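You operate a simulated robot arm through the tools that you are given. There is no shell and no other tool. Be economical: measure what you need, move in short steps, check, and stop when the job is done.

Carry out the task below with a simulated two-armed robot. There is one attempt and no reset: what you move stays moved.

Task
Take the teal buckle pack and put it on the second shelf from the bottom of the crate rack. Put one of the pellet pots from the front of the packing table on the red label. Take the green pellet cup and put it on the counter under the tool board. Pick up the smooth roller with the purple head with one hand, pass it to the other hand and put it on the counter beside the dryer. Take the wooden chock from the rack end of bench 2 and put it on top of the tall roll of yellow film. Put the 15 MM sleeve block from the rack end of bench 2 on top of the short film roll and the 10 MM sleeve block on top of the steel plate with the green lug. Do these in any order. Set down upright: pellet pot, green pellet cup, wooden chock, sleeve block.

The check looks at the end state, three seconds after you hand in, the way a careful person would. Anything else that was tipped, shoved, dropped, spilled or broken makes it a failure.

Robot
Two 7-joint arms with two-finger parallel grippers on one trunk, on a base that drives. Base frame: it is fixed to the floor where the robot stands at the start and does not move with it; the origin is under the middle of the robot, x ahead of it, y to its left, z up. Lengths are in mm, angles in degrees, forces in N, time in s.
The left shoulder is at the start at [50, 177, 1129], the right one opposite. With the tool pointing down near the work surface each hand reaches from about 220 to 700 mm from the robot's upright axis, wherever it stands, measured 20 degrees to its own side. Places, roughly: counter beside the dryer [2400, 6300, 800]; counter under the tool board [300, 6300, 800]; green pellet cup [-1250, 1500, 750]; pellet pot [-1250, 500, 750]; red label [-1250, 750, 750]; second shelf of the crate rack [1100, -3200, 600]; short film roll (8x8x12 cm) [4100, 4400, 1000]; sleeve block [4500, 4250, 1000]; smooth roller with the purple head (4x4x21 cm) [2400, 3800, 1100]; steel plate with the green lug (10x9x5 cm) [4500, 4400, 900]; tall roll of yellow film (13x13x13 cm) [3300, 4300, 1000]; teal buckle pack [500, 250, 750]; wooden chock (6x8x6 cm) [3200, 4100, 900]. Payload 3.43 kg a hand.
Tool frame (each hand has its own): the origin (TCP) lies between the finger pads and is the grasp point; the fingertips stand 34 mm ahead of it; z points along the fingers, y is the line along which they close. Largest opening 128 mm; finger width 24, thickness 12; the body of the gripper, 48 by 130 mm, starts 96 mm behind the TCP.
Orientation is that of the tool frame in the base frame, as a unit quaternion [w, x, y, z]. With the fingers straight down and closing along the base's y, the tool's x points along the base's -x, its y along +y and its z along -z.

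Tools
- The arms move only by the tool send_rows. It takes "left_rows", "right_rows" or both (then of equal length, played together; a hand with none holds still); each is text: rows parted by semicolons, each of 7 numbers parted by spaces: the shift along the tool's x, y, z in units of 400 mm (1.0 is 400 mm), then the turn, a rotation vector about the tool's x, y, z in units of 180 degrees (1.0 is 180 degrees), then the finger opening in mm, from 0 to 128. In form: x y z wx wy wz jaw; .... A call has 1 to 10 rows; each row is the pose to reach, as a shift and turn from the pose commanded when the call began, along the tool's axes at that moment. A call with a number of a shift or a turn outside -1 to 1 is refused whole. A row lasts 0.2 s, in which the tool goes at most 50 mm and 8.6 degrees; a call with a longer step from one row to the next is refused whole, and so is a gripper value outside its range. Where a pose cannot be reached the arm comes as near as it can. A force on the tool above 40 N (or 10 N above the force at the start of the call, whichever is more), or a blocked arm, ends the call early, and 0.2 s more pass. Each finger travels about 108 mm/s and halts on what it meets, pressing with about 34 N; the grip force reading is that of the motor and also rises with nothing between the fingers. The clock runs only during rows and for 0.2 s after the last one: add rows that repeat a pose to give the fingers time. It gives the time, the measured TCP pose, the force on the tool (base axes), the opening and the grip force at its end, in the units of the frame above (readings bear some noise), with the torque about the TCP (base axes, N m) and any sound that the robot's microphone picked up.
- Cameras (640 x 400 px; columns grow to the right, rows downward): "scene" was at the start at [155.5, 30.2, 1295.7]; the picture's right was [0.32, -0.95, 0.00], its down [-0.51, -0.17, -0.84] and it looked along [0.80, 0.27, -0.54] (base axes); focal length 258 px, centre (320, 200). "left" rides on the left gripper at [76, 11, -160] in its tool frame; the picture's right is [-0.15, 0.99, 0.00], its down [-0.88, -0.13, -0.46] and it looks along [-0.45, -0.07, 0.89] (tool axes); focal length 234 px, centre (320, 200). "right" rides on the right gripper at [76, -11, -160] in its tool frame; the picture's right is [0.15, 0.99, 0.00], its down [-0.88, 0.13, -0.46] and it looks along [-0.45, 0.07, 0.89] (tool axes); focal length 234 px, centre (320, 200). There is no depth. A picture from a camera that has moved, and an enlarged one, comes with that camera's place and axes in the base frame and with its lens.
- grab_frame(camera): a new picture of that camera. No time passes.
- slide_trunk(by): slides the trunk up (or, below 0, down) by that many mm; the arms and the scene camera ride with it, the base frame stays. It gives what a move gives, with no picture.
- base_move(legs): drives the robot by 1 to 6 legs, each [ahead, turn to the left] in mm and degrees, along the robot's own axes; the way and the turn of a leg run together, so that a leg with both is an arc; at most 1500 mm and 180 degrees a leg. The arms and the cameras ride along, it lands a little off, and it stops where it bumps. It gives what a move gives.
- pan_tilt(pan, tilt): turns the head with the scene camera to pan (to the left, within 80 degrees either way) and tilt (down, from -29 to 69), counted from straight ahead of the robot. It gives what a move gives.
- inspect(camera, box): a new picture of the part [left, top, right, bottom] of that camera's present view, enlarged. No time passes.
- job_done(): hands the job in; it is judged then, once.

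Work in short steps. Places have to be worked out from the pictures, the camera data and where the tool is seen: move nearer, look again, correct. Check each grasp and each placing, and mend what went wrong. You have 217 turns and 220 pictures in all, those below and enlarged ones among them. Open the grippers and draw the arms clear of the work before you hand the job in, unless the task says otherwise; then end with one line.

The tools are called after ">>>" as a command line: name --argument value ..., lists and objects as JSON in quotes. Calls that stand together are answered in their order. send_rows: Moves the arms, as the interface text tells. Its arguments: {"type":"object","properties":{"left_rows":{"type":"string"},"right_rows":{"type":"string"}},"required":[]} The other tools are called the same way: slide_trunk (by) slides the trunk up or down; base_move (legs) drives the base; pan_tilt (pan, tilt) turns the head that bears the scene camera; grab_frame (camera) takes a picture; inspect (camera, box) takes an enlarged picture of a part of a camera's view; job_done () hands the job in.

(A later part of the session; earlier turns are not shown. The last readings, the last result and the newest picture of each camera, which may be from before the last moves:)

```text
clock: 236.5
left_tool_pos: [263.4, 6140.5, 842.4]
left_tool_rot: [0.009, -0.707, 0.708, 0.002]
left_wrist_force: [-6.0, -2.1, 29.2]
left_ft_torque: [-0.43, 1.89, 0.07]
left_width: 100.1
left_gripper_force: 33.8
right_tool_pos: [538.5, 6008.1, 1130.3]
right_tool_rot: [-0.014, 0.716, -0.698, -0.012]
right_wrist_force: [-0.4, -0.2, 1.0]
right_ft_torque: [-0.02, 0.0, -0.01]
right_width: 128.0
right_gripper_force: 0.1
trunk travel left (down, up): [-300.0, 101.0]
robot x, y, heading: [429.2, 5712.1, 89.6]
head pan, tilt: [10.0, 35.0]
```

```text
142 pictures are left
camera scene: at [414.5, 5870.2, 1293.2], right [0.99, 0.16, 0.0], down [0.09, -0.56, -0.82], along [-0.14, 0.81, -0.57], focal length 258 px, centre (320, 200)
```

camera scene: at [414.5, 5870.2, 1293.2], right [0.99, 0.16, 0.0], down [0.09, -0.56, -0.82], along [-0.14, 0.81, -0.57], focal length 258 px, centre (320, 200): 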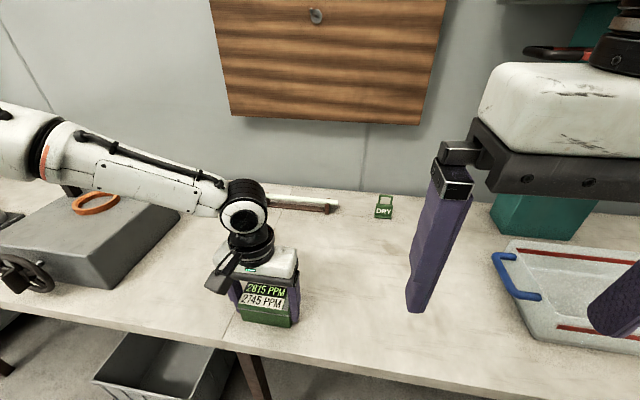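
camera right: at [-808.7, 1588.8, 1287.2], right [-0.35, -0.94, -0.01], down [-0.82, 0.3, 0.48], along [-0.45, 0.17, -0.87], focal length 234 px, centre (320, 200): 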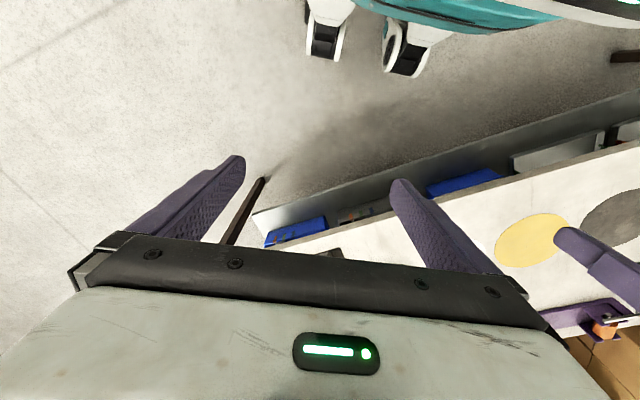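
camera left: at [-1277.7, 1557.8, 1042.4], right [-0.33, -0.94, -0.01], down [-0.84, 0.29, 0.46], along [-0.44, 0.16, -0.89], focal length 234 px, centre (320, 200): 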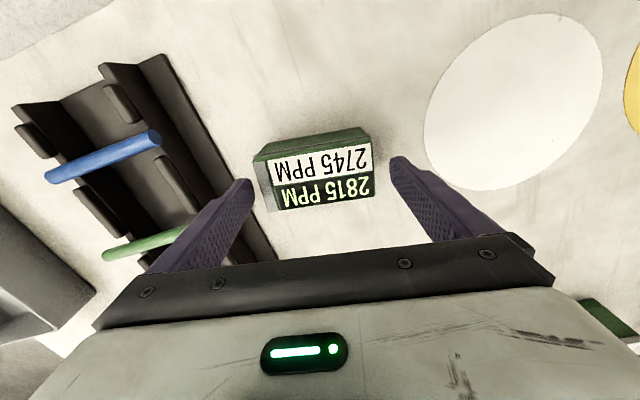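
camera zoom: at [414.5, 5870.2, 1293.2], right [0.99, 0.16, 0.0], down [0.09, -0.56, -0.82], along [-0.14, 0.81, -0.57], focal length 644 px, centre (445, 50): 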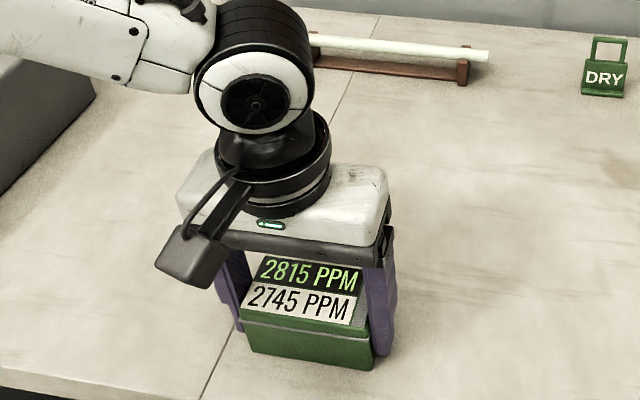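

A step was too long; resend with smaller steps.

>>> send_rows --left_rows "0 0 -0.01 0 0 0 85; 0 0 -0.01 0 0 0 118; 0 0 -0.01 0 0 0 124; 0 0 -0.01 0 0 0 124; 0 0 -0.1 0 0 0 124; 0 0 -0.2 0 0 0 124; 0 0 -0.32 0 0 0 124; 0 0 -0.44 0 0 0 124; 0.05 0 -0.54 0 0 0 124; 0.12 0 -0.62 0 0 0 124"

>>> grab_frame --camera "scene"

```text
clock: 238.7
left_tool_pos: [259.1, 6089.7, 1087.1]
left_tool_rot: [0.007, -0.706, 0.708, -0.001]
left_wrist_force: [-0.4, 0.0, 0.3]
left_ft_torque: [0.03, -0.01, 0.03]
left_width: 124.1
left_gripper_force: 0.1
right_tool_pos: [540.1, 6008.0, 1131.0]
right_tool_rot: [-0.015, 0.716, -0.698, -0.013]
right_wrist_force: [-0.6, -0.5, 0.1]
right_ft_torque: [0.02, 0.03, -0.01]
right_width: 128.1
right_gripper_force: 0.1
trunk travel left (down, up): [-300.0, 101.0]
robot x, y, heading: [426.2, 5714.7, 89.5]
head pan, tilt: [10.0, 35.0]
```

```text
141 pictures are left
camera scene: at [414.0, 5871.7, 1292.3], right [0.99, 0.16, 0.0], down [0.09, -0.56, -0.82], along [-0.13, 0.81, -0.57], focal length 258 px, centre (320, 200)
```

scene: 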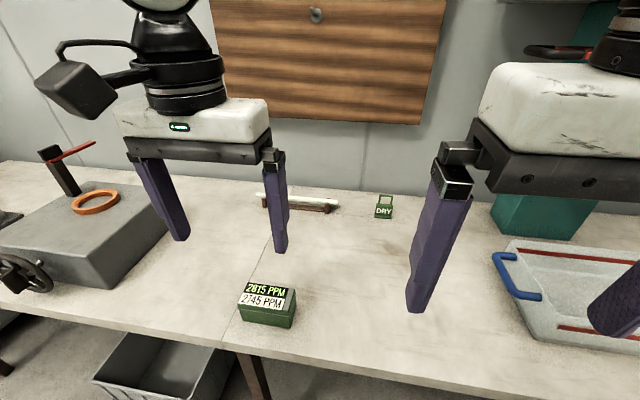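

Cup placed. Back away and look toward bench 2 / the roller.

>>> base_move --legs '[[-500, 0], [0, -110]]'

>>> pan_tilt --pan 0 --tilt 12

>>> grab_frame --camera "scene"

>>> pan_tilt --pan 50 --tilt 12

>>> grab_frame --camera "scene"

```text
clock: 246.1
left_tool_pos: [830.7, 5261.7, 1086.0]
left_tool_rot: [0.004, 0.173, 0.985, -0.006]
left_wrist_force: [-0.1, -0.1, -0.5]
left_ft_torque: [-0.01, -0.03, 0.01]
left_width: 124.1
left_gripper_force: 0.1
right_tool_pos: [659.4, 5028.6, 1129.6]
right_tool_rot: [0.017, 0.158, 0.987, -0.005]
right_wrist_force: [-0.9, 0.4, 0.1]
right_ft_torque: [0.02, -0.01, 0.02]
right_width: 128.3
right_gripper_force: 0.1
trunk travel left (down, up): [-300.0, 101.0]
robot x, y, heading: [426.5, 5234.1, -20.3]
head pan, tilt: [10.0, 35.0]
```

```text
clock: 247.0
left_tool_pos: [831.4, 5262.4, 1086.7]
left_tool_rot: [0.004, 0.173, 0.985, -0.006]
left_wrist_force: [0.0, 0.1, -0.5]
left_ft_torque: [0.0, 0.0, 0.03]
left_width: 123.9
left_gripper_force: 0.0
right_tool_pos: [661.2, 5029.0, 1131.5]
right_tool_rot: [0.017, 0.158, 0.987, -0.005]
right_wrist_force: [-0.1, -1.0, -0.6]
right_ft_torque: [0.02, 0.01, -0.01]
right_width: 128.0
right_gripper_force: 0.0
trunk travel left (down, up): [-300.0, 101.0]
robot x, y, heading: [419.9, 5232.7, -20.4]
head pan, tilt: [0.0, 12.0]
```

```text
140 pictures are left
camera scene: at [574.6, 5177.5, 1329.0], right [-0.35, -0.94, 0.0], down [-0.2, 0.07, -0.98], along [0.92, -0.34, -0.21], focal length 258 px, centre (320, 200)
```

scene: 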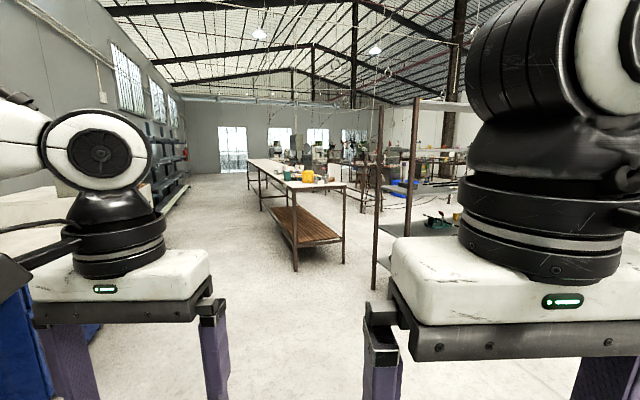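

```text
clock: 248.2
left_tool_pos: [831.4, 5262.8, 1085.1]
left_tool_rot: [0.003, 0.173, 0.985, -0.006]
left_wrist_force: [0.2, 0.0, -1.0]
left_ft_torque: [-0.04, 0.03, -0.03]
left_width: 123.9
left_gripper_force: 0.0
right_tool_pos: [660.5, 5027.5, 1131.0]
right_tool_rot: [0.017, 0.159, 0.987, -0.004]
right_wrist_force: [0.7, -0.4, 0.5]
right_ft_torque: [-0.01, -0.04, 0.0]
right_width: 127.9
right_gripper_force: 0.1
trunk travel left (down, up): [-300.0, 101.0]
robot x, y, heading: [420.4, 5233.0, -20.4]
head pan, tilt: [50.0, 12.0]
```

```text
139 pictures are left
camera scene: at [568.2, 5256.0, 1329.1], right [0.49, -0.87, 0.0], down [-0.18, -0.1, -0.98], along [0.85, 0.48, -0.21], focal length 258 px, centre (320, 200)
```

scene: 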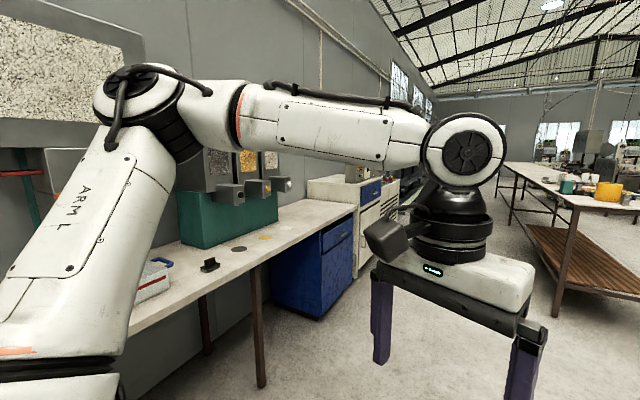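

Drive to about (1600,4900) and look around.

>>> base_move --legs '[[1250, 0], [0, 20]]'

>>> pan_tilt --pan -30 --tilt 15

>>> grab_frame --camera "scene"

>>> pan_tilt --pan 60 --tilt 15

>>> grab_frame --camera "scene"

```text
clock: 255.4
left_tool_pos: [1942.2, 4944.1, 1086.2]
left_tool_rot: [0.004, 0.015, 1.0, -0.006]
left_wrist_force: [-0.4, -0.2, 0.2]
left_ft_torque: [0.04, -0.02, 0.02]
left_width: 124.0
left_gripper_force: 0.1
right_tool_pos: [1855.0, 4667.7, 1130.0]
right_tool_rot: [0.018, 0.0, 1.0, -0.002]
right_wrist_force: [0.0, -0.7, -0.1]
right_ft_torque: [-0.01, 0.0, 0.02]
right_width: 127.9
right_gripper_force: 0.0
trunk travel left (down, up): [-300.0, 101.0]
robot x, y, heading: [1560.5, 4784.8, -2.4]
head pan, tilt: [50.0, 12.0]
```

```text
clock: 257.0
left_tool_pos: [1943.1, 4944.5, 1085.6]
left_tool_rot: [0.005, 0.015, 1.0, -0.006]
left_wrist_force: [0.4, -0.7, 0.0]
left_ft_torque: [-0.01, 0.0, -0.01]
left_width: 124.1
left_gripper_force: 0.1
right_tool_pos: [1855.1, 4667.7, 1130.7]
right_tool_rot: [0.017, -0.001, 1.0, -0.003]
right_wrist_force: [-0.3, 0.9, -0.1]
right_ft_torque: [-0.01, 0.01, -0.04]
right_width: 128.1
right_gripper_force: 0.1
trunk travel left (down, up): [-300.0, 101.0]
robot x, y, heading: [1564.9, 4784.5, -1.9]
head pan, tilt: [-30.0, 15.0]
```

```text
138 pictures are left
camera scene: at [1712.9, 4736.1, 1324.2], right [-0.53, -0.85, 0.0], down [-0.22, 0.14, -0.97], along [0.82, -0.51, -0.26], focal length 258 px, centre (320, 200)
```

scene: 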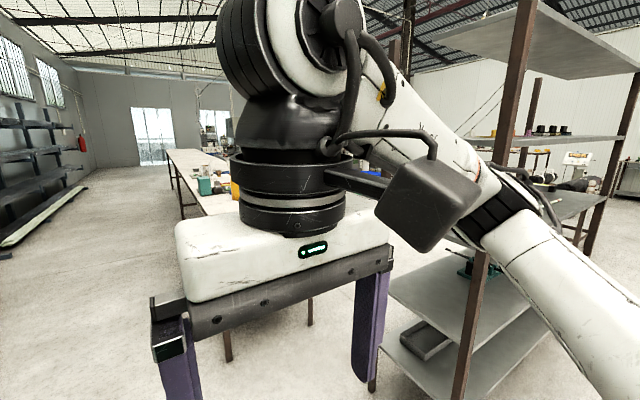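

```text
clock: 258.6
left_tool_pos: [1944.7, 4944.4, 1085.9]
left_tool_rot: [0.004, 0.014, 1.0, -0.005]
left_wrist_force: [1.1, -0.5, 0.5]
left_ft_torque: [-0.01, 0.03, 0.03]
left_width: 123.9
left_gripper_force: 0.0
right_tool_pos: [1854.8, 4666.9, 1130.6]
right_tool_rot: [0.017, 0.0, 1.0, -0.002]
right_wrist_force: [0.1, 0.2, 0.2]
right_ft_torque: [0.0, 0.02, -0.02]
right_width: 127.8
right_gripper_force: 0.0
trunk travel left (down, up): [-300.0, 101.0]
robot x, y, heading: [1564.6, 4787.0, -2.4]
head pan, tilt: [60.0, 15.0]
```

```text
137 pictures are left
camera scene: at [1683.3, 4864.8, 1324.2], right [0.85, -0.53, 0.0], down [-0.14, -0.22, -0.97], along [0.51, 0.82, -0.26], focal length 258 px, centre (320, 200)
```

scene: 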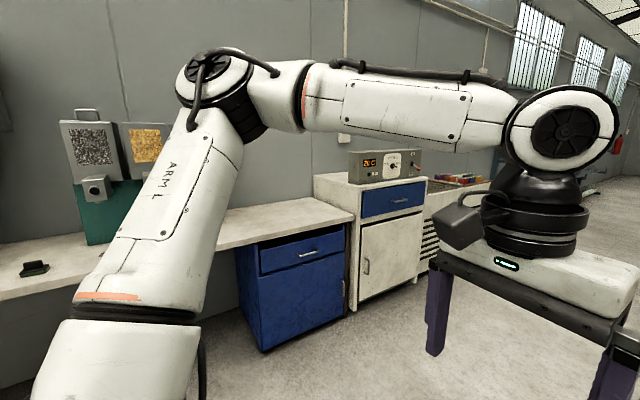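

The rack to my right is near; turn to view it (in place, hands tucked).

>>> base_move --legs '[[0, 20]]'

>>> pan_tilt --pan -75 --tilt 20

>>> grab_frame --camera "scene"

>>> pan_tilt --pan 0 --tilt 15

>>> grab_frame --camera "scene"

```text
clock: 260.1
left_tool_pos: [1865.4, 5065.6, 1085.4]
left_tool_rot: [0.005, -0.162, 0.987, -0.005]
left_wrist_force: [0.2, 0.1, 0.3]
left_ft_torque: [0.02, -0.02, 0.0]
left_width: 123.9
left_gripper_force: 0.2
right_tool_pos: [1878.6, 4776.0, 1131.7]
right_tool_rot: [0.019, -0.176, 0.984, 0.002]
right_wrist_force: [0.0, 0.3, 0.4]
right_ft_torque: [0.0, -0.03, 0.01]
right_width: 128.0
right_gripper_force: 0.0
trunk travel left (down, up): [-300.0, 101.0]
robot x, y, heading: [1565.1, 4785.9, 18.1]
head pan, tilt: [60.0, 15.0]
```

```text
clock: 262.3
left_tool_pos: [1866.4, 5066.3, 1086.7]
left_tool_rot: [0.005, -0.162, 0.987, -0.004]
left_wrist_force: [-0.5, 0.1, -0.2]
left_ft_torque: [-0.01, -0.01, -0.02]
left_width: 124.3
left_gripper_force: 0.1
right_tool_pos: [1878.1, 4775.6, 1130.0]
right_tool_rot: [0.019, -0.177, 0.984, 0.002]
right_wrist_force: [0.0, -0.6, 0.1]
right_ft_torque: [-0.04, -0.01, 0.01]
right_width: 127.9
right_gripper_force: 0.1
trunk travel left (down, up): [-300.0, 101.0]
robot x, y, heading: [1564.6, 4788.6, 18.3]
head pan, tilt: [-75.0, 20.0]
```

```text
136 pictures are left
camera scene: at [1681.3, 4732.3, 1316.1], right [-0.84, -0.55, 0.0], down [-0.19, 0.29, -0.94], along [0.52, -0.79, -0.34], focal length 258 px, centre (320, 200)
```

scene: 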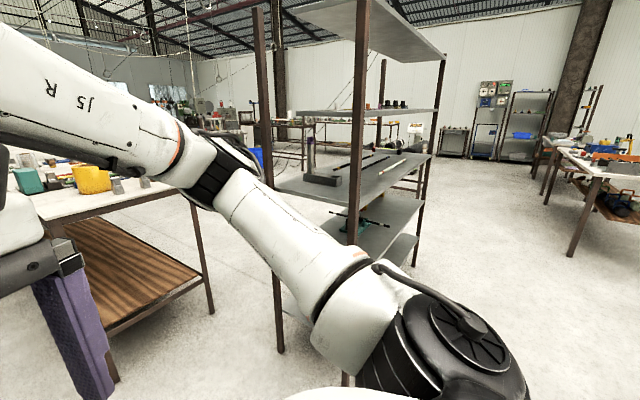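

```text
clock: 263.8
left_tool_pos: [1864.0, 5065.6, 1085.4]
left_tool_rot: [0.004, -0.162, 0.987, -0.003]
left_wrist_force: [-0.2, -0.8, 1.1]
left_ft_torque: [-0.01, -0.01, -0.03]
left_width: 124.1
left_gripper_force: 0.1
right_tool_pos: [1876.9, 4776.5, 1130.7]
right_tool_rot: [0.019, -0.177, 0.984, 0.001]
right_wrist_force: [0.5, 0.6, 0.9]
right_ft_torque: [0.01, 0.03, -0.01]
right_width: 127.9
right_gripper_force: 0.1
trunk travel left (down, up): [-300.0, 101.0]
robot x, y, heading: [1560.6, 4789.5, 18.4]
head pan, tilt: [0.0, 15.0]
```

```text
135 pictures are left
camera scene: at [1718.9, 4839.3, 1324.2], right [0.31, -0.95, 0.0], down [-0.25, -0.08, -0.97], along [0.92, 0.3, -0.26], focal length 258 px, centre (320, 200)
```

scene: 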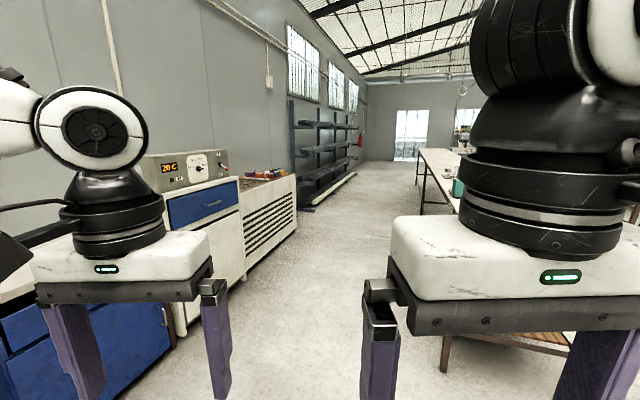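

Zoom on the rack shelf with rods.

>>> pan_tilt --pan -75 --tilt 20

>>> inspect --camera "scene" --box '[240, 80, 480, 260]'

```text
clock: 265.2
left_tool_pos: [1865.8, 5066.1, 1087.0]
left_tool_rot: [0.006, -0.163, 0.987, -0.004]
left_wrist_force: [-0.2, 0.5, -1.1]
left_ft_torque: [-0.04, 0.02, 0.02]
left_width: 123.8
left_gripper_force: 0.0
right_tool_pos: [1878.7, 4775.2, 1131.3]
right_tool_rot: [0.018, -0.177, 0.984, 0.001]
right_wrist_force: [0.1, -0.6, 0.5]
right_ft_torque: [-0.01, 0.0, 0.0]
right_width: 127.8
right_gripper_force: 0.0
trunk travel left (down, up): [-300.0, 101.0]
robot x, y, heading: [1561.3, 4786.7, 18.2]
head pan, tilt: [-75.0, 20.0]
```

```text
2.22 times, centred on (360, 170) of scene
camera zoom: at [1681.3, 4732.3, 1316.1], right [-0.84, -0.55, 0.0], down [-0.19, 0.29, -0.94], along [0.52, -0.79, -0.34], focal length 572 px, centre (231, 267)
```

zoom: 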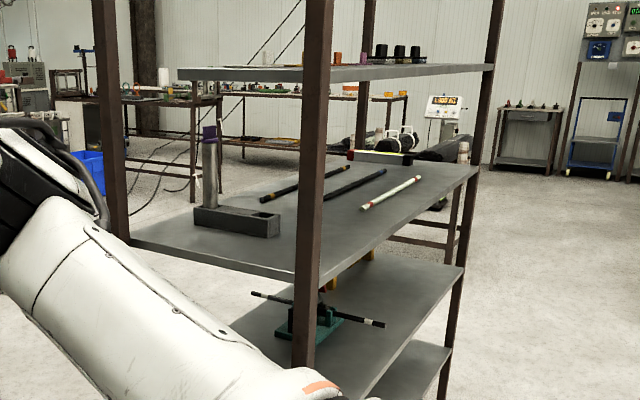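

The roller with purple head stands in a holder on the rack shelf (z≈1000), about (2375,3770). I'll approach from the north, facing −60°, using the right hand. Drive near and look.

>>> base_move --legs '[[0, -46.8], [690, 0], [0, -31]]'

>>> pan_tilt --pan 0 --tilt 20

>>> grab_frame --camera "scene"

```text
clock: 271.3
left_tool_pos: [2565.5, 4452.7, 1091.5]
left_tool_rot: [0.009, 0.24, 0.97, -0.015]
left_wrist_force: [0.5, 0.8, -0.6]
left_ft_torque: [0.02, 0.02, 0.05]
left_width: 124.0
left_gripper_force: 0.1
right_tool_pos: [2365.0, 4245.4, 1139.4]
right_tool_rot: [0.026, 0.226, 0.974, -0.016]
right_wrist_force: [-0.3, -0.1, 0.6]
right_ft_torque: [0.0, -0.05, -0.02]
right_width: 127.8
right_gripper_force: 0.1
trunk travel left (down, up): [-300.0, 101.0]
robot x, y, heading: [2160.5, 4467.1, -28.7]
head pan, tilt: [-75.0, 20.0]
stopped in leg 2: the robot was blocked; the commanded pose is now the measured one
```

```text
clock: 272.8
left_tool_pos: [2565.0, 4454.0, 1091.1]
left_tool_rot: [0.01, 0.241, 0.97, -0.016]
left_wrist_force: [1.2, 0.1, 1.0]
left_ft_torque: [-0.03, 0.01, 0.02]
left_width: 123.8
left_gripper_force: 0.2
right_tool_pos: [2363.4, 4244.9, 1140.7]
right_tool_rot: [0.027, 0.226, 0.974, -0.017]
right_wrist_force: [0.0, 0.0, 0.6]
right_ft_torque: [0.01, 0.01, 0.01]
right_width: 128.0
right_gripper_force: 0.1
trunk travel left (down, up): [-300.0, 101.0]
robot x, y, heading: [2165.3, 4464.7, -28.5]
head pan, tilt: [0.0, 20.0]
```

```text
133 pictures are left
camera scene: at [2297.9, 4412.3, 1319.0], right [-0.48, -0.88, 0.02], down [-0.29, 0.14, -0.95], along [0.83, -0.46, -0.32], focal length 258 px, centre (320, 200)
```

scene: 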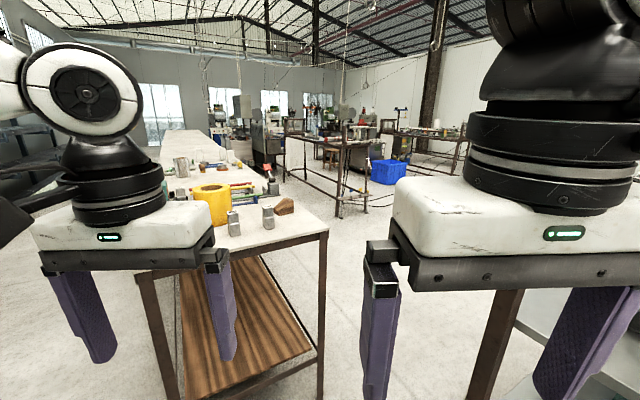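

The right elbow met the rack corner post. I'll instead approach from the east side of the rack with the left hand. Back off and route around north to (2900,4560).

>>> base_move --legs '[[-90, 0], [0, 34], [810, 0]]'

>>> pan_tilt --pan -60 --tilt 30

>>> grab_frame --camera "scene"

```text
clock: 279.1
left_tool_pos: [3111.4, 4787.4, 1085.4]
left_tool_rot: [0.004, -0.061, 0.998, -0.007]
left_wrist_force: [-0.5, 0.4, -0.2]
left_ft_torque: [0.01, -0.05, -0.02]
left_width: 124.0
left_gripper_force: 0.1
right_tool_pos: [3065.0, 4500.5, 1132.0]
right_tool_rot: [0.02, -0.074, 0.997, 0.0]
right_wrist_force: [0.0, 0.2, 0.4]
right_ft_torque: [0.02, 0.0, -0.02]
right_width: 127.8
right_gripper_force: 0.1
trunk travel left (down, up): [-300.0, 101.0]
robot x, y, heading: [2758.7, 4584.4, 5.9]
head pan, tilt: [0.0, 20.0]
stopped in leg 3: the robot was blocked; the commanded pose is now the measured one
```

```text
clock: 280.4
left_tool_pos: [3111.8, 4787.3, 1085.8]
left_tool_rot: [0.003, -0.061, 0.998, -0.006]
left_wrist_force: [-0.1, -0.4, -0.4]
left_ft_torque: [-0.01, 0.01, 0.03]
left_width: 123.9
left_gripper_force: 0.1
right_tool_pos: [3065.0, 4501.7, 1132.1]
right_tool_rot: [0.019, -0.073, 0.997, 0.001]
right_wrist_force: [0.8, 0.6, 0.4]
right_ft_torque: [-0.01, -0.03, 0.01]
right_width: 128.2
right_gripper_force: 0.1
trunk travel left (down, up): [-300.0, 101.0]
robot x, y, heading: [2756.9, 4582.9, 5.8]
head pan, tilt: [-60.0, 30.0]
```

```text
132 pictures are left
camera scene: at [2881.2, 4520.2, 1300.0], right [-0.81, -0.59, 0.0], down [-0.29, 0.4, -0.87], along [0.51, -0.7, -0.5], focal length 258 px, centre (320, 200)
```

scene: 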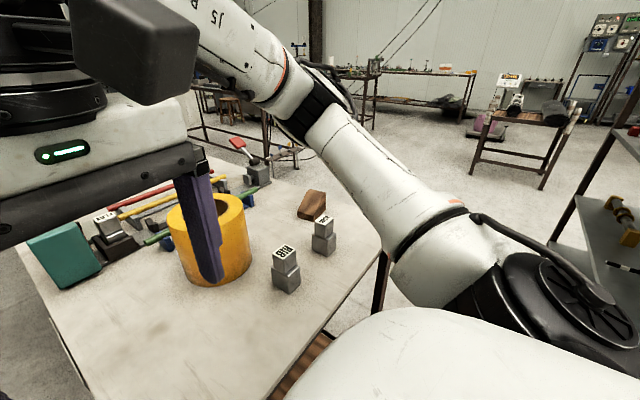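

The bench end (x≈3065) stops me; the east gap is too narrow. Better: stand north of the rack at (2400,4370), facing −y, right hand yawed 30° so it slips between the posts. Back up and turn.

>>> base_move --legs '[[-350, 0], [0, -95.8]]'

>>> pan_tilt --pan 0 --tilt 25

>>> grab_frame --camera "scene"

```text
clock: 286.7
left_tool_pos: [2576.5, 4175.1, 1086.5]
left_tool_rot: [-0.002, 0.699, 0.715, -0.005]
left_wrist_force: [0.1, -0.6, -1.3]
left_ft_torque: [0.03, 0.0, -0.05]
left_width: 124.1
left_gripper_force: 0.0
right_tool_pos: [2296.7, 4251.0, 1131.5]
right_tool_rot: [0.013, 0.69, 0.723, -0.013]
right_wrist_force: [0.8, 0.4, -0.3]
right_ft_torque: [0.0, 0.0, -0.03]
right_width: 128.2
right_gripper_force: 0.1
trunk travel left (down, up): [-300.0, 101.0]
robot x, y, heading: [2414.4, 4548.8, -89.6]
head pan, tilt: [-60.0, 30.0]
```

```text
clock: 288.0
left_tool_pos: [2577.8, 4175.0, 1085.9]
left_tool_rot: [-0.002, 0.7, 0.714, -0.006]
left_wrist_force: [-0.1, 0.9, 0.4]
left_ft_torque: [0.02, 0.02, -0.03]
left_width: 124.0
left_gripper_force: 0.1
right_tool_pos: [2298.7, 4250.3, 1132.3]
right_tool_rot: [0.012, 0.69, 0.723, -0.015]
right_wrist_force: [-1.3, 0.1, -0.9]
right_ft_torque: [0.0, -0.01, -0.02]
right_width: 128.0
right_gripper_force: 0.0
trunk travel left (down, up): [-300.0, 101.0]
robot x, y, heading: [2412.3, 4549.0, -89.9]
head pan, tilt: [0.0, 25.0]
```

```text
131 pictures are left
camera scene: at [2413.2, 4387.7, 1308.0], right [-1.0, 0.0, 0.0], down [0.0, 0.42, -0.91], along [0.0, -0.91, -0.42], focal length 258 px, centre (320, 200)
```

scene: 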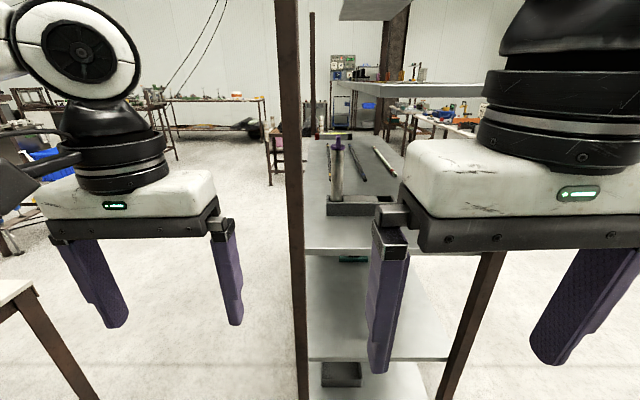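

Great view. Zoom on the roller and its holder.

>>> inspect --camera "scene" --box '[270, 60, 430, 260]'

>>> grab_frame --camera "right"

```text
2.00 times, centred on (350, 160) of scene
camera zoom: at [2413.2, 4387.7, 1308.0], right [-1.0, 0.0, 0.0], down [0.0, 0.42, -0.91], along [0.0, -0.91, -0.42], focal length 515 px, centre (260, 280)
```

zoom: 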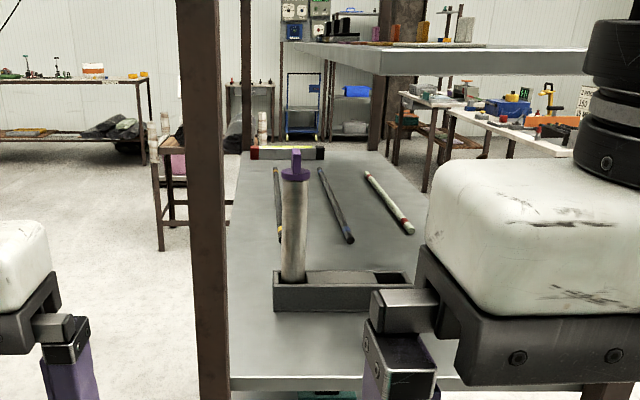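

```text
129 pictures are left
camera right: at [2283.3, 4333.0, 1288.5], right [0.98, 0.19, -0.01], down [0.17, -0.86, 0.49], along [0.09, -0.48, -0.87], focal length 234 px, centre (320, 200)
```

right: 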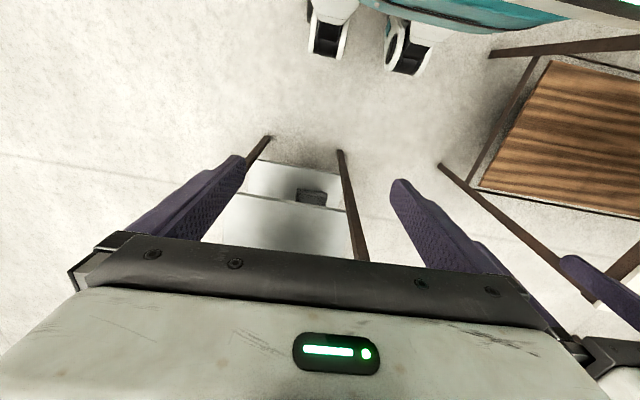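

Roller axis ≈(2369,3775), shaft z≈1005–1164, Ø≈34 mm. First rotate the right hand to point forward (70° tilt, 12° yaw) while still clear of the rack, and lower the trunk 80.

>>> send_rows --right_rows "-0.03 0 0 -0.0042 -0.047 -0.0055 80; -0.06 0 0 -0.0084 -0.094 -0.0109 80; -0.09 0 0 -0.0126 -0.141 -0.0164 80; -0.12 0 0 -0.0169 -0.188 -0.0218 80; -0.15 0 0 -0.0211 -0.235 -0.0273 80; -0.18 0 0 -0.0253 -0.282 -0.0327 80; -0.21 0 0 -0.0295 -0.329 -0.0382 80; -0.25 0 0 -0.0337 -0.376 -0.0436 80; -0.25 0 0 -0.0337 -0.376 -0.0436 80"

>>> slide_trunk --by -80

>>> grab_frame --camera "scene"

```text
clock: 290.0
left_tool_pos: [2575.8, 4176.9, 1086.2]
left_tool_rot: [-0.003, 0.7, 0.714, -0.006]
left_wrist_force: [-0.2, 0.4, 0.1]
left_ft_torque: [0.01, 0.01, 0.01]
left_width: 124.1
left_gripper_force: 0.0
right_tool_pos: [2326.7, 4116.8, 1161.8]
right_tool_rot: [0.447, 0.515, 0.636, -0.361]
right_wrist_force: [-0.6, -0.7, 0.3]
right_ft_torque: [-0.02, 0.0, -0.01]
right_width: 79.8
right_gripper_force: 0.0
right hand out of reach, approached as far as the arm can: row 6, 7, 8, 9
trunk travel left (down, up): [-300.0, 101.0]
robot x, y, heading: [2413.0, 4545.9, -89.6]
head pan, tilt: [0.0, 25.0]
```

```text
clock: 291.1
left_tool_pos: [2576.7, 4175.9, 1006.0]
left_tool_rot: [-0.002, 0.699, 0.715, -0.007]
left_wrist_force: [0.3, -0.1, -0.4]
left_ft_torque: [0.01, -0.02, 0.02]
left_width: 124.1
left_gripper_force: 0.2
right_tool_pos: [2326.0, 4117.1, 1081.3]
right_tool_rot: [0.446, 0.516, 0.636, -0.361]
right_wrist_force: [-0.3, 0.4, -0.2]
right_ft_torque: [-0.01, -0.01, -0.01]
right_width: 79.8
right_gripper_force: 0.0
trunk travel left (down, up): [-220.0, 181.0]
robot x, y, heading: [2411.2, 4548.0, -89.9]
head pan, tilt: [0.0, 25.0]
```

```text
128 pictures are left
camera scene: at [2413.3, 4387.9, 1228.0], right [-1.0, 0.0, 0.0], down [0.0, 0.42, -0.91], along [0.0, -0.91, -0.42], focal length 258 px, centre (320, 200)
```

scene: 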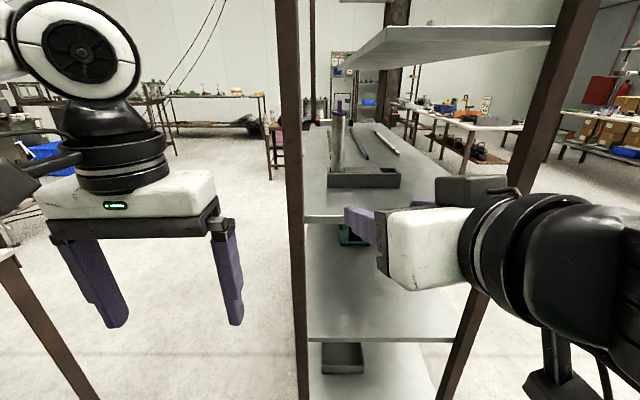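

Orientation is as wanted. Pull the left hand aside and drive 175 mm forward.

>>> send_rows --left_rows "0.08 0.06 0 0 0 0 124; 0.16 0.12 0 0 0 0 124; 0.24 0.18 0 0 0 0 124; 0.24 0.18 0 0 0 0 124"

>>> base_move --legs '[[175, 0]]'

>>> grab_frame --camera "scene"

>>> grab_frame --camera "right"

```text
clock: 292.1
left_tool_pos: [2648.5, 4272.8, 1006.5]
left_tool_rot: [-0.002, 0.7, 0.714, -0.007]
left_wrist_force: [-0.3, -0.8, -0.3]
left_ft_torque: [-0.01, -0.01, 0.01]
left_width: 123.8
left_gripper_force: 0.1
right_tool_pos: [2325.8, 4116.8, 1081.9]
right_tool_rot: [0.447, 0.515, 0.636, -0.36]
right_wrist_force: [0.1, 0.7, -0.9]
right_ft_torque: [0.0, 0.0, -0.03]
right_width: 79.8
right_gripper_force: 0.0
trunk travel left (down, up): [-220.0, 181.0]
robot x, y, heading: [2410.0, 4547.4, -89.7]
head pan, tilt: [0.0, 25.0]
```

```text
clock: 293.4
left_tool_pos: [2648.4, 4154.6, 1005.4]
left_tool_rot: [-0.003, 0.701, 0.713, -0.007]
left_wrist_force: [-0.8, 0.3, 0.5]
left_ft_torque: [-0.03, 0.01, -0.03]
left_width: 124.0
left_gripper_force: 0.1
right_tool_pos: [2325.5, 4006.2, 1082.4]
right_tool_rot: [0.445, 0.513, 0.639, -0.361]
right_wrist_force: [-0.9, 5.9, 1.1]
right_ft_torque: [-0.05, 0.06, -0.32]
right_width: 79.9
right_gripper_force: 0.1
trunk travel left (down, up): [-220.0, 181.0]
robot x, y, heading: [2413.0, 4432.2, -90.1]
head pan, tilt: [0.0, 25.0]
stopped in leg 1: the force on the tool passed its limit (the readings are from after the stop); the commanded pose is now the measured one
```

```text
127 pictures are left
camera scene: at [2413.6, 4270.4, 1228.1], right [-1.0, 0.0, 0.0], down [0.0, 0.42, -0.91], along [0.0, -0.91, -0.42], focal length 258 px, centre (320, 200)
```

scene: 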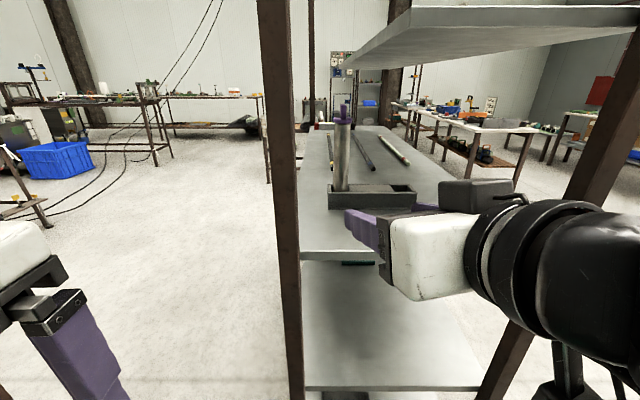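

```text
126 pictures are left
camera right: at [2278.1, 4176.6, 1064.6], right [0.96, 0.26, -0.14], down [0.11, 0.15, 0.98], along [0.28, -0.95, 0.12], focal length 234 px, centre (320, 200)
```

right: 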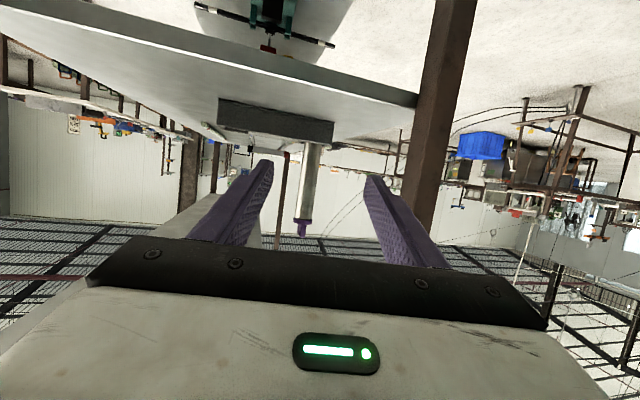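

Unexpected 6 N at the tool; zoom to find the contact before doing anything.

>>> inspect --camera "scene" --box '[290, 90, 640, 400]'

>>> inspect --camera "right" --box '[140, 80, 460, 280]'

```text
1.29 times, centred on (465, 245) of scene
camera zoom: at [2413.6, 4270.4, 1228.1], right [-1.0, 0.0, 0.0], down [0.0, 0.42, -0.91], along [0.0, -0.91, -0.42], focal length 332 px, centre (133, 142)
```

zoom: 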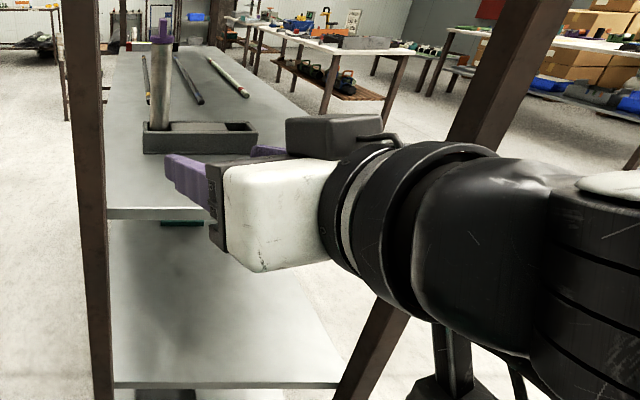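

```text
2.00 times, centred on (300, 180) of right
camera zoom: at [2278.1, 4176.6, 1064.6], right [0.96, 0.26, -0.14], down [0.11, 0.15, 0.98], along [0.28, -0.95, 0.12], focal length 468 px, centre (360, 240)
```

zoom: 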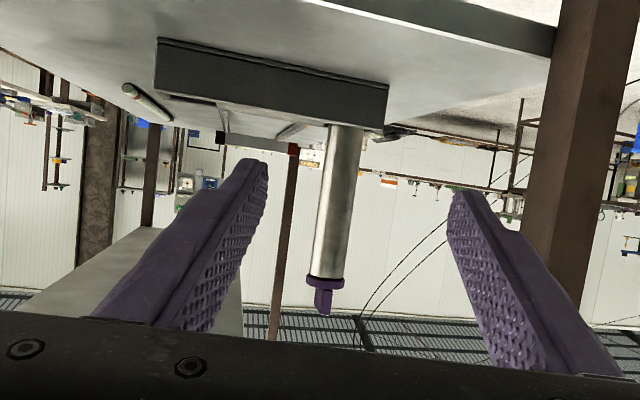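

Nothing visibly touches. Test: move the right hand 20 mm back and forward to see the force.

>>> send_rows --right_rows "0 0 -0.05 0 0 0 80; 0 0 -0.05 0 0 0 80"

>>> send_rows --right_rows "0 0 0.05 0 0 0 80; 0 0 0.1 0 0 0 80; 0 0 0.1 0 0 0 80"

```text
clock: 294.0
left_tool_pos: [2647.3, 4153.4, 1006.1]
left_tool_rot: [-0.002, 0.7, 0.714, -0.006]
left_wrist_force: [0.1, -0.6, -1.4]
left_ft_torque: [0.02, -0.01, 0.01]
left_width: 124.2
left_gripper_force: 0.0
right_tool_pos: [2329.6, 4013.0, 1096.3]
right_tool_rot: [0.444, 0.515, 0.639, -0.361]
right_wrist_force: [0.5, 0.1, 0.0]
right_ft_torque: [-0.03, 0.0, -0.02]
right_width: 80.1
right_gripper_force: 0.0
right hand out of reach, approached as far as the arm can: row 1, 2
trunk travel left (down, up): [-220.0, 181.0]
robot x, y, heading: [2410.6, 4431.3, -89.7]
head pan, tilt: [0.0, 25.0]
```

```text
clock: 294.4
left_tool_pos: [2647.0, 4155.3, 1006.1]
left_tool_rot: [-0.002, 0.7, 0.714, -0.007]
left_wrist_force: [-0.1, 0.6, 0.6]
left_ft_torque: [0.04, 0.0, 0.0]
left_width: 124.0
left_gripper_force: 0.0
right_tool_pos: [2330.6, 4006.0, 1093.3]
right_tool_rot: [0.448, 0.509, 0.639, -0.363]
right_wrist_force: [-4.5, 18.3, 3.7]
right_ft_torque: [-0.15, 0.2, -1.07]
right_width: 80.2
right_gripper_force: 0.5
trunk travel left (down, up): [-220.0, 181.0]
robot x, y, heading: [2414.3, 4428.3, -89.9]
head pan, tilt: [0.0, 25.0]
stopped in row 1 (right hand): the force on the tool passed its limit (the readings are from after the stop); the commanded pose is now the measured one
```

Something at the rack front blocks the west finger at (2281,3966), so the window is too narrow from the north. New plan: reach the roller from the north-east with the left hand from (2680,4310). First back off and restore the right hand.

>>> base_move --legs '[[-170, 0]]'

>>> send_rows --right_rows "0 0 -0.05 0.0042 0.047 0.0055 80; 0 0 -0.1 0.0084 0.094 0.0109 80; 0 0 -0.15 0.0126 0.141 0.0164 80; 0 0 -0.2 0.0169 0.188 0.0218 80; 0 0 -0.25 0.0211 0.235 0.0273 80; 0 0 -0.3 0.0253 0.282 0.0327 80; 0 0 -0.3 0.0295 0.329 0.0382 80; 0 0 -0.3 0.0337 0.376 0.0436 80; 0 0 -0.3 0.0337 0.376 0.0436 80"

>>> slide_trunk --by 80

```text
clock: 295.9
left_tool_pos: [2646.9, 4323.9, 1006.0]
left_tool_rot: [-0.003, 0.701, 0.713, -0.006]
left_wrist_force: [-0.9, -0.2, -0.7]
left_ft_torque: [0.0, -0.01, 0.0]
left_width: 124.2
left_gripper_force: 0.0
right_tool_pos: [2332.0, 4173.9, 1092.9]
right_tool_rot: [0.446, 0.512, 0.638, -0.364]
right_wrist_force: [0.6, -0.6, -0.2]
right_ft_torque: [0.02, 0.03, -0.04]
right_width: 79.9
right_gripper_force: 0.0
trunk travel left (down, up): [-220.0, 181.0]
robot x, y, heading: [2411.8, 4601.5, -90.2]
head pan, tilt: [0.0, 25.0]
```

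```text
clock: 297.9
left_tool_pos: [2647.4, 4323.0, 1004.9]
left_tool_rot: [-0.003, 0.701, 0.713, -0.006]
left_wrist_force: [-0.1, -0.3, -0.7]
left_ft_torque: [0.02, 0.01, 0.02]
left_width: 124.2
left_gripper_force: 0.1
right_tool_pos: [2307.2, 4282.4, 1132.4]
right_tool_rot: [0.011, 0.689, 0.725, -0.018]
right_wrist_force: [0.5, 0.0, -0.3]
right_ft_torque: [-0.01, -0.04, -0.01]
right_width: 80.2
right_gripper_force: 0.1
trunk travel left (down, up): [-220.0, 181.0]
robot x, y, heading: [2415.6, 4602.1, -90.1]
head pan, tilt: [0.0, 25.0]
```

```text
clock: 299.0
left_tool_pos: [2646.8, 4324.2, 1085.1]
left_tool_rot: [-0.003, 0.701, 0.713, -0.005]
left_wrist_force: [-0.2, -0.2, -0.8]
left_ft_torque: [0.03, 0.02, -0.01]
left_width: 124.3
left_gripper_force: 0.1
right_tool_pos: [2307.2, 4281.8, 1212.4]
right_tool_rot: [0.011, 0.689, 0.724, -0.019]
right_wrist_force: [-0.1, -0.1, -0.3]
right_ft_torque: [0.03, 0.01, 0.01]
right_width: 79.8
right_gripper_force: 0.1
trunk travel left (down, up): [-300.0, 101.0]
robot x, y, heading: [2410.8, 4601.3, -90.1]
head pan, tilt: [0.0, 25.0]
```

Tuck the right hand slightly and drive around to (2680,4311).

>>> send_rows --right_rows "0.08 0.05 0 0 0 0 128; 0.16 0.1 0 0 0 0 128; 0.16 0.1 0 0 0 0 128"

>>> base_move --legs '[[0, 90], [268, 0], [0, -90], [200, 0]]'

>>> pan_tilt --pan -20 --tilt 30

>>> grab_frame --camera "scene"

```text
clock: 299.8
left_tool_pos: [2646.3, 4322.7, 1086.1]
left_tool_rot: [-0.004, 0.701, 0.714, -0.007]
left_wrist_force: [0.4, 0.6, 0.7]
left_ft_torque: [0.0, 0.05, -0.02]
left_width: 124.0
left_gripper_force: 0.1
right_tool_pos: [2341.6, 4348.5, 1210.8]
right_tool_rot: [0.011, 0.689, 0.724, -0.018]
right_wrist_force: [0.3, 0.0, -0.1]
right_ft_torque: [0.05, 0.02, -0.01]
right_width: 128.2
right_gripper_force: 0.0
trunk travel left (down, up): [-300.0, 101.0]
robot x, y, heading: [2409.8, 4599.6, -90.3]
head pan, tilt: [0.0, 25.0]
```

```text
clock: 310.5
left_tool_pos: [2905.8, 4111.4, 1086.0]
left_tool_rot: [-0.003, 0.711, 0.703, -0.005]
left_wrist_force: [-0.2, -0.2, -0.6]
left_ft_torque: [0.07, 0.0, -0.03]
left_width: 123.9
left_gripper_force: 0.1
right_tool_pos: [2602.7, 4144.9, 1210.3]
right_tool_rot: [0.011, 0.698, 0.715, -0.019]
right_wrist_force: [0.2, -0.1, 0.9]
right_ft_torque: [0.02, -0.01, -0.03]
right_width: 127.7
right_gripper_force: 0.1
trunk travel left (down, up): [-300.0, 101.0]
robot x, y, heading: [2675.5, 4396.0, -91.7]
head pan, tilt: [0.0, 25.0]
```

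```text
clock: 311.4
left_tool_pos: [2906.0, 4111.9, 1087.1]
left_tool_rot: [-0.003, 0.711, 0.703, -0.006]
left_wrist_force: [-0.3, -0.4, 0.7]
left_ft_torque: [-0.04, 0.02, 0.01]
left_width: 124.0
left_gripper_force: 0.1
right_tool_pos: [2601.8, 4145.0, 1210.6]
right_tool_rot: [0.012, 0.701, 0.713, -0.015]
right_wrist_force: [0.4, -0.2, 0.2]
right_ft_torque: [0.0, -0.05, 0.01]
right_width: 128.3
right_gripper_force: 0.1
trunk travel left (down, up): [-300.0, 101.0]
robot x, y, heading: [2677.8, 4398.5, -91.6]
head pan, tilt: [-20.0, 30.0]
```

```text
123 pictures are left
camera scene: at [2670.9, 4235.4, 1308.0], right [-1.0, 0.06, 0.0], down [0.03, 0.42, -0.91], along [-0.06, -0.9, -0.42], focal length 258 px, centre (320, 200)
```

scene: 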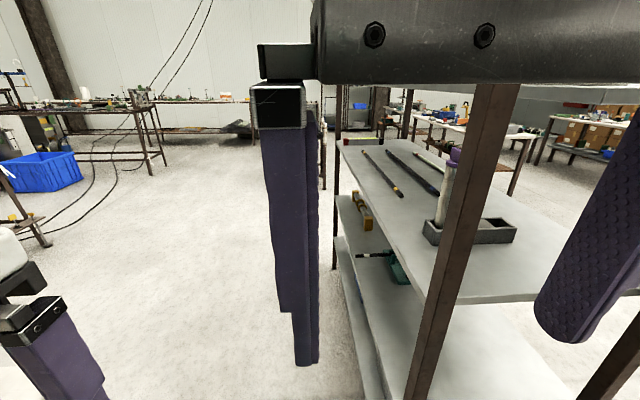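

Continue 87 mm and turn right 33°.

>>> base_move --legs '[[87, 0], [0, -33.4]]'

>>> pan_tilt --pan 10 --tilt 25

>>> grab_frame --camera "scene"

```text
clock: 314.1
left_tool_pos: [2708.4, 3946.9, 1085.9]
left_tool_rot: [-0.004, 0.883, 0.469, -0.005]
left_wrist_force: [-0.2, 0.5, 0.4]
left_ft_torque: [-0.03, 0.02, -0.02]
left_width: 123.9
left_gripper_force: 0.0
right_tool_pos: [2471.1, 4140.6, 1212.5]
right_tool_rot: [0.007, 0.877, 0.48, -0.018]
right_wrist_force: [-0.5, 0.2, 0.0]
right_ft_torque: [0.05, 0.0, -0.01]
right_width: 127.9
right_gripper_force: 0.0
trunk travel left (down, up): [-300.0, 101.0]
robot x, y, heading: [2676.9, 4311.0, -124.9]
head pan, tilt: [-20.0, 30.0]
```

```text
clock: 315.0
left_tool_pos: [2709.0, 3945.6, 1086.1]
left_tool_rot: [-0.005, 0.884, 0.468, -0.005]
left_wrist_force: [0.2, 0.4, 0.4]
left_ft_torque: [0.0, 0.0, 0.03]
left_width: 123.9
left_gripper_force: 0.0
right_tool_pos: [2472.2, 4142.2, 1212.3]
right_tool_rot: [0.008, 0.877, 0.481, -0.019]
right_wrist_force: [-0.5, -0.1, 0.1]
right_ft_torque: [0.0, 0.0, 0.01]
right_width: 127.7
right_gripper_force: 0.1
trunk travel left (down, up): [-300.0, 101.0]
robot x, y, heading: [2673.7, 4309.2, -125.1]
head pan, tilt: [10.0, 25.0]
```

```text
122 pictures are left
camera scene: at [2597.0, 4169.6, 1308.0], right [-0.91, 0.42, 0.0], down [0.18, 0.38, -0.91], along [-0.39, -0.82, -0.42], focal length 258 px, centre (320, 200)
```

scene: 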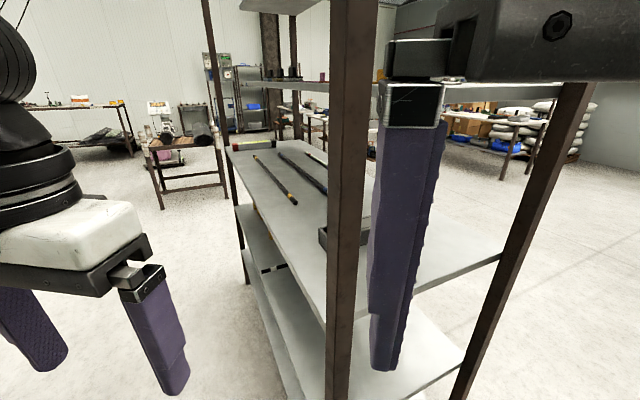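

Now swing the left hand to a near-horizontal, NE-to-SW pointing pose at a pre-grasp 140 mm from the roller.

>>> send_rows --left_rows "-0.061 -0.033 -0.011 0.0109 -0.0419 0.0164 70; -0.122 -0.067 -0.022 0.0218 -0.0838 0.0327 70; -0.183 -0.1 -0.033 0.0327 -0.1257 0.0491 70; -0.244 -0.133 -0.044 0.0436 -0.1676 0.0654 70; -0.304 -0.167 -0.055 0.0544 -0.2096 0.0818 70; -0.365 -0.2 -0.066 0.0653 -0.2515 0.0981 70; -0.426 -0.233 -0.077 0.0762 -0.2934 0.1145 70; -0.487 -0.267 -0.088 0.0871 -0.3353 0.1308 70; -0.548 -0.3 -0.099 0.098 -0.3772 0.1472 70; -0.548 -0.3 -0.099 0.098 -0.3772 0.1472 70"

>>> grab_frame --camera "left"

>>> grab_frame --camera "scene"

```text
clock: 317.2
left_tool_pos: [2486.6, 3830.4, 1126.7]
left_tool_rot: [0.129, 0.798, 0.184, -0.559]
left_wrist_force: [0.1, -0.4, 0.2]
left_ft_torque: [0.03, -0.01, -0.01]
left_width: 70.0
left_gripper_force: 0.0
right_tool_pos: [2470.7, 4140.3, 1212.9]
right_tool_rot: [0.007, 0.877, 0.48, -0.019]
right_wrist_force: [-0.3, -0.5, 0.9]
right_ft_torque: [0.0, -0.02, -0.01]
right_width: 128.0
right_gripper_force: 0.0
trunk travel left (down, up): [-300.0, 101.0]
robot x, y, heading: [2677.7, 4310.1, -125.0]
head pan, tilt: [10.0, 25.0]
```

```text
121 pictures are left
camera left: at [2649.6, 3895.8, 1110.8], right [0.39, -0.91, 0.14], down [0.06, 0.17, 0.98], along [-0.92, -0.37, 0.12], focal length 234 px, centre (320, 200)
```

left: 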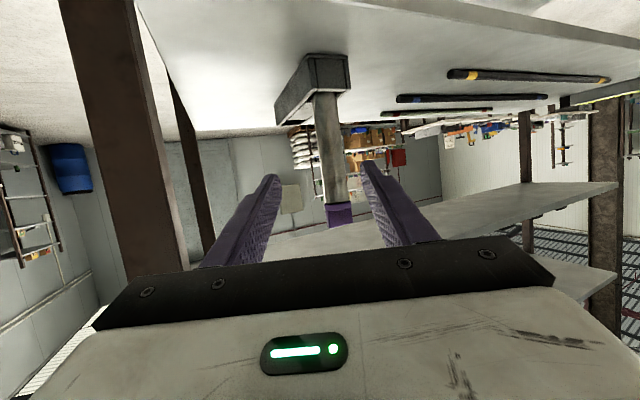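

```text
120 pictures are left
camera scene: at [2597.2, 4169.8, 1308.0], right [-0.91, 0.42, 0.0], down [0.18, 0.38, -0.91], along [-0.38, -0.82, -0.42], focal length 258 px, centre (320, 200)
```

scene: 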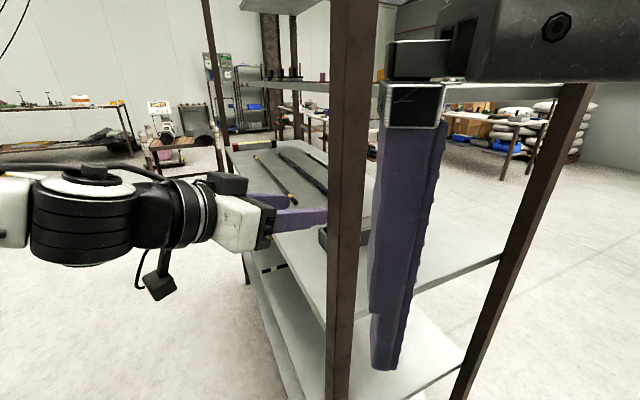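

Roller lies 140 mm ahead, 15 mm to the hand's left. Shift and advance.

>>> send_rows --left_rows "0 0.037 0 0 0 0 70; 0 0.037 0.1 0 0 0 70; 0 0.037 0.2 0 0 0 70; 0 0.037 0.3 0 0 0 70; 0 0.037 0.365 0 0 0 70; 0 0.037 0.365 0 0 0 70"

>>> grab_frame --camera "left"

```text
clock: 318.6
left_tool_pos: [2370.2, 3759.5, 1076.7]
left_tool_rot: [0.128, 0.799, 0.182, -0.559]
left_wrist_force: [-0.4, 0.1, 0.1]
left_ft_torque: [0.02, 0.02, 0.01]
left_width: 70.0
left_gripper_force: 0.0
right_tool_pos: [2472.7, 4142.3, 1212.4]
right_tool_rot: [0.007, 0.877, 0.48, -0.019]
right_wrist_force: [-0.1, -0.3, -0.2]
right_ft_torque: [0.02, 0.03, 0.0]
right_width: 127.9
right_gripper_force: 0.0
trunk travel left (down, up): [-300.0, 101.0]
robot x, y, heading: [2673.2, 4309.8, -125.2]
head pan, tilt: [10.0, 25.0]
```

```text
119 pictures are left
camera left: at [2533.3, 3824.1, 1059.6], right [0.39, -0.91, 0.14], down [0.06, 0.17, 0.98], along [-0.92, -0.37, 0.12], focal length 234 px, centre (320, 200)
```

left: 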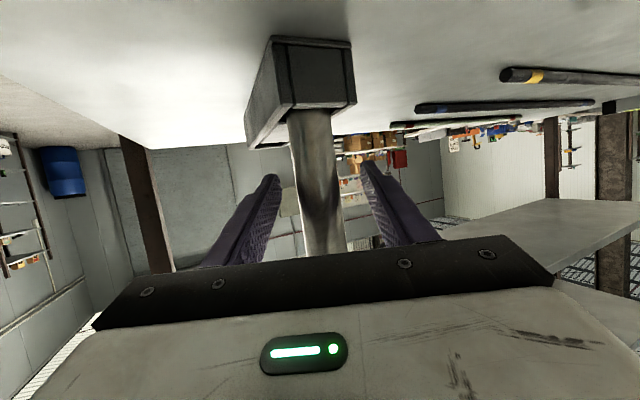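

Roller is centred between the fingers. Close.

>>> send_rows --left_rows "0 0 0 0 0 0 40; 0 0 0 0 0 0 20; 0 0 0 0 0 0 20; 0 0 0 0 0 0 20"

```text
clock: 319.6
left_tool_pos: [2369.4, 3758.9, 1076.6]
left_tool_rot: [0.129, 0.798, 0.184, -0.559]
left_wrist_force: [0.0, 0.0, 0.1]
left_ft_torque: [0.17, 0.1, -0.02]
left_width: 30.9
left_gripper_force: 34.3
right_tool_pos: [2471.5, 4141.9, 1211.8]
right_tool_rot: [0.008, 0.877, 0.48, -0.018]
right_wrist_force: [0.5, -0.3, -0.4]
right_ft_torque: [0.02, -0.01, -0.05]
right_width: 127.9
right_gripper_force: 0.0
trunk travel left (down, up): [-300.0, 101.0]
robot x, y, heading: [2675.7, 4307.6, -125.2]
head pan, tilt: [10.0, 25.0]
```

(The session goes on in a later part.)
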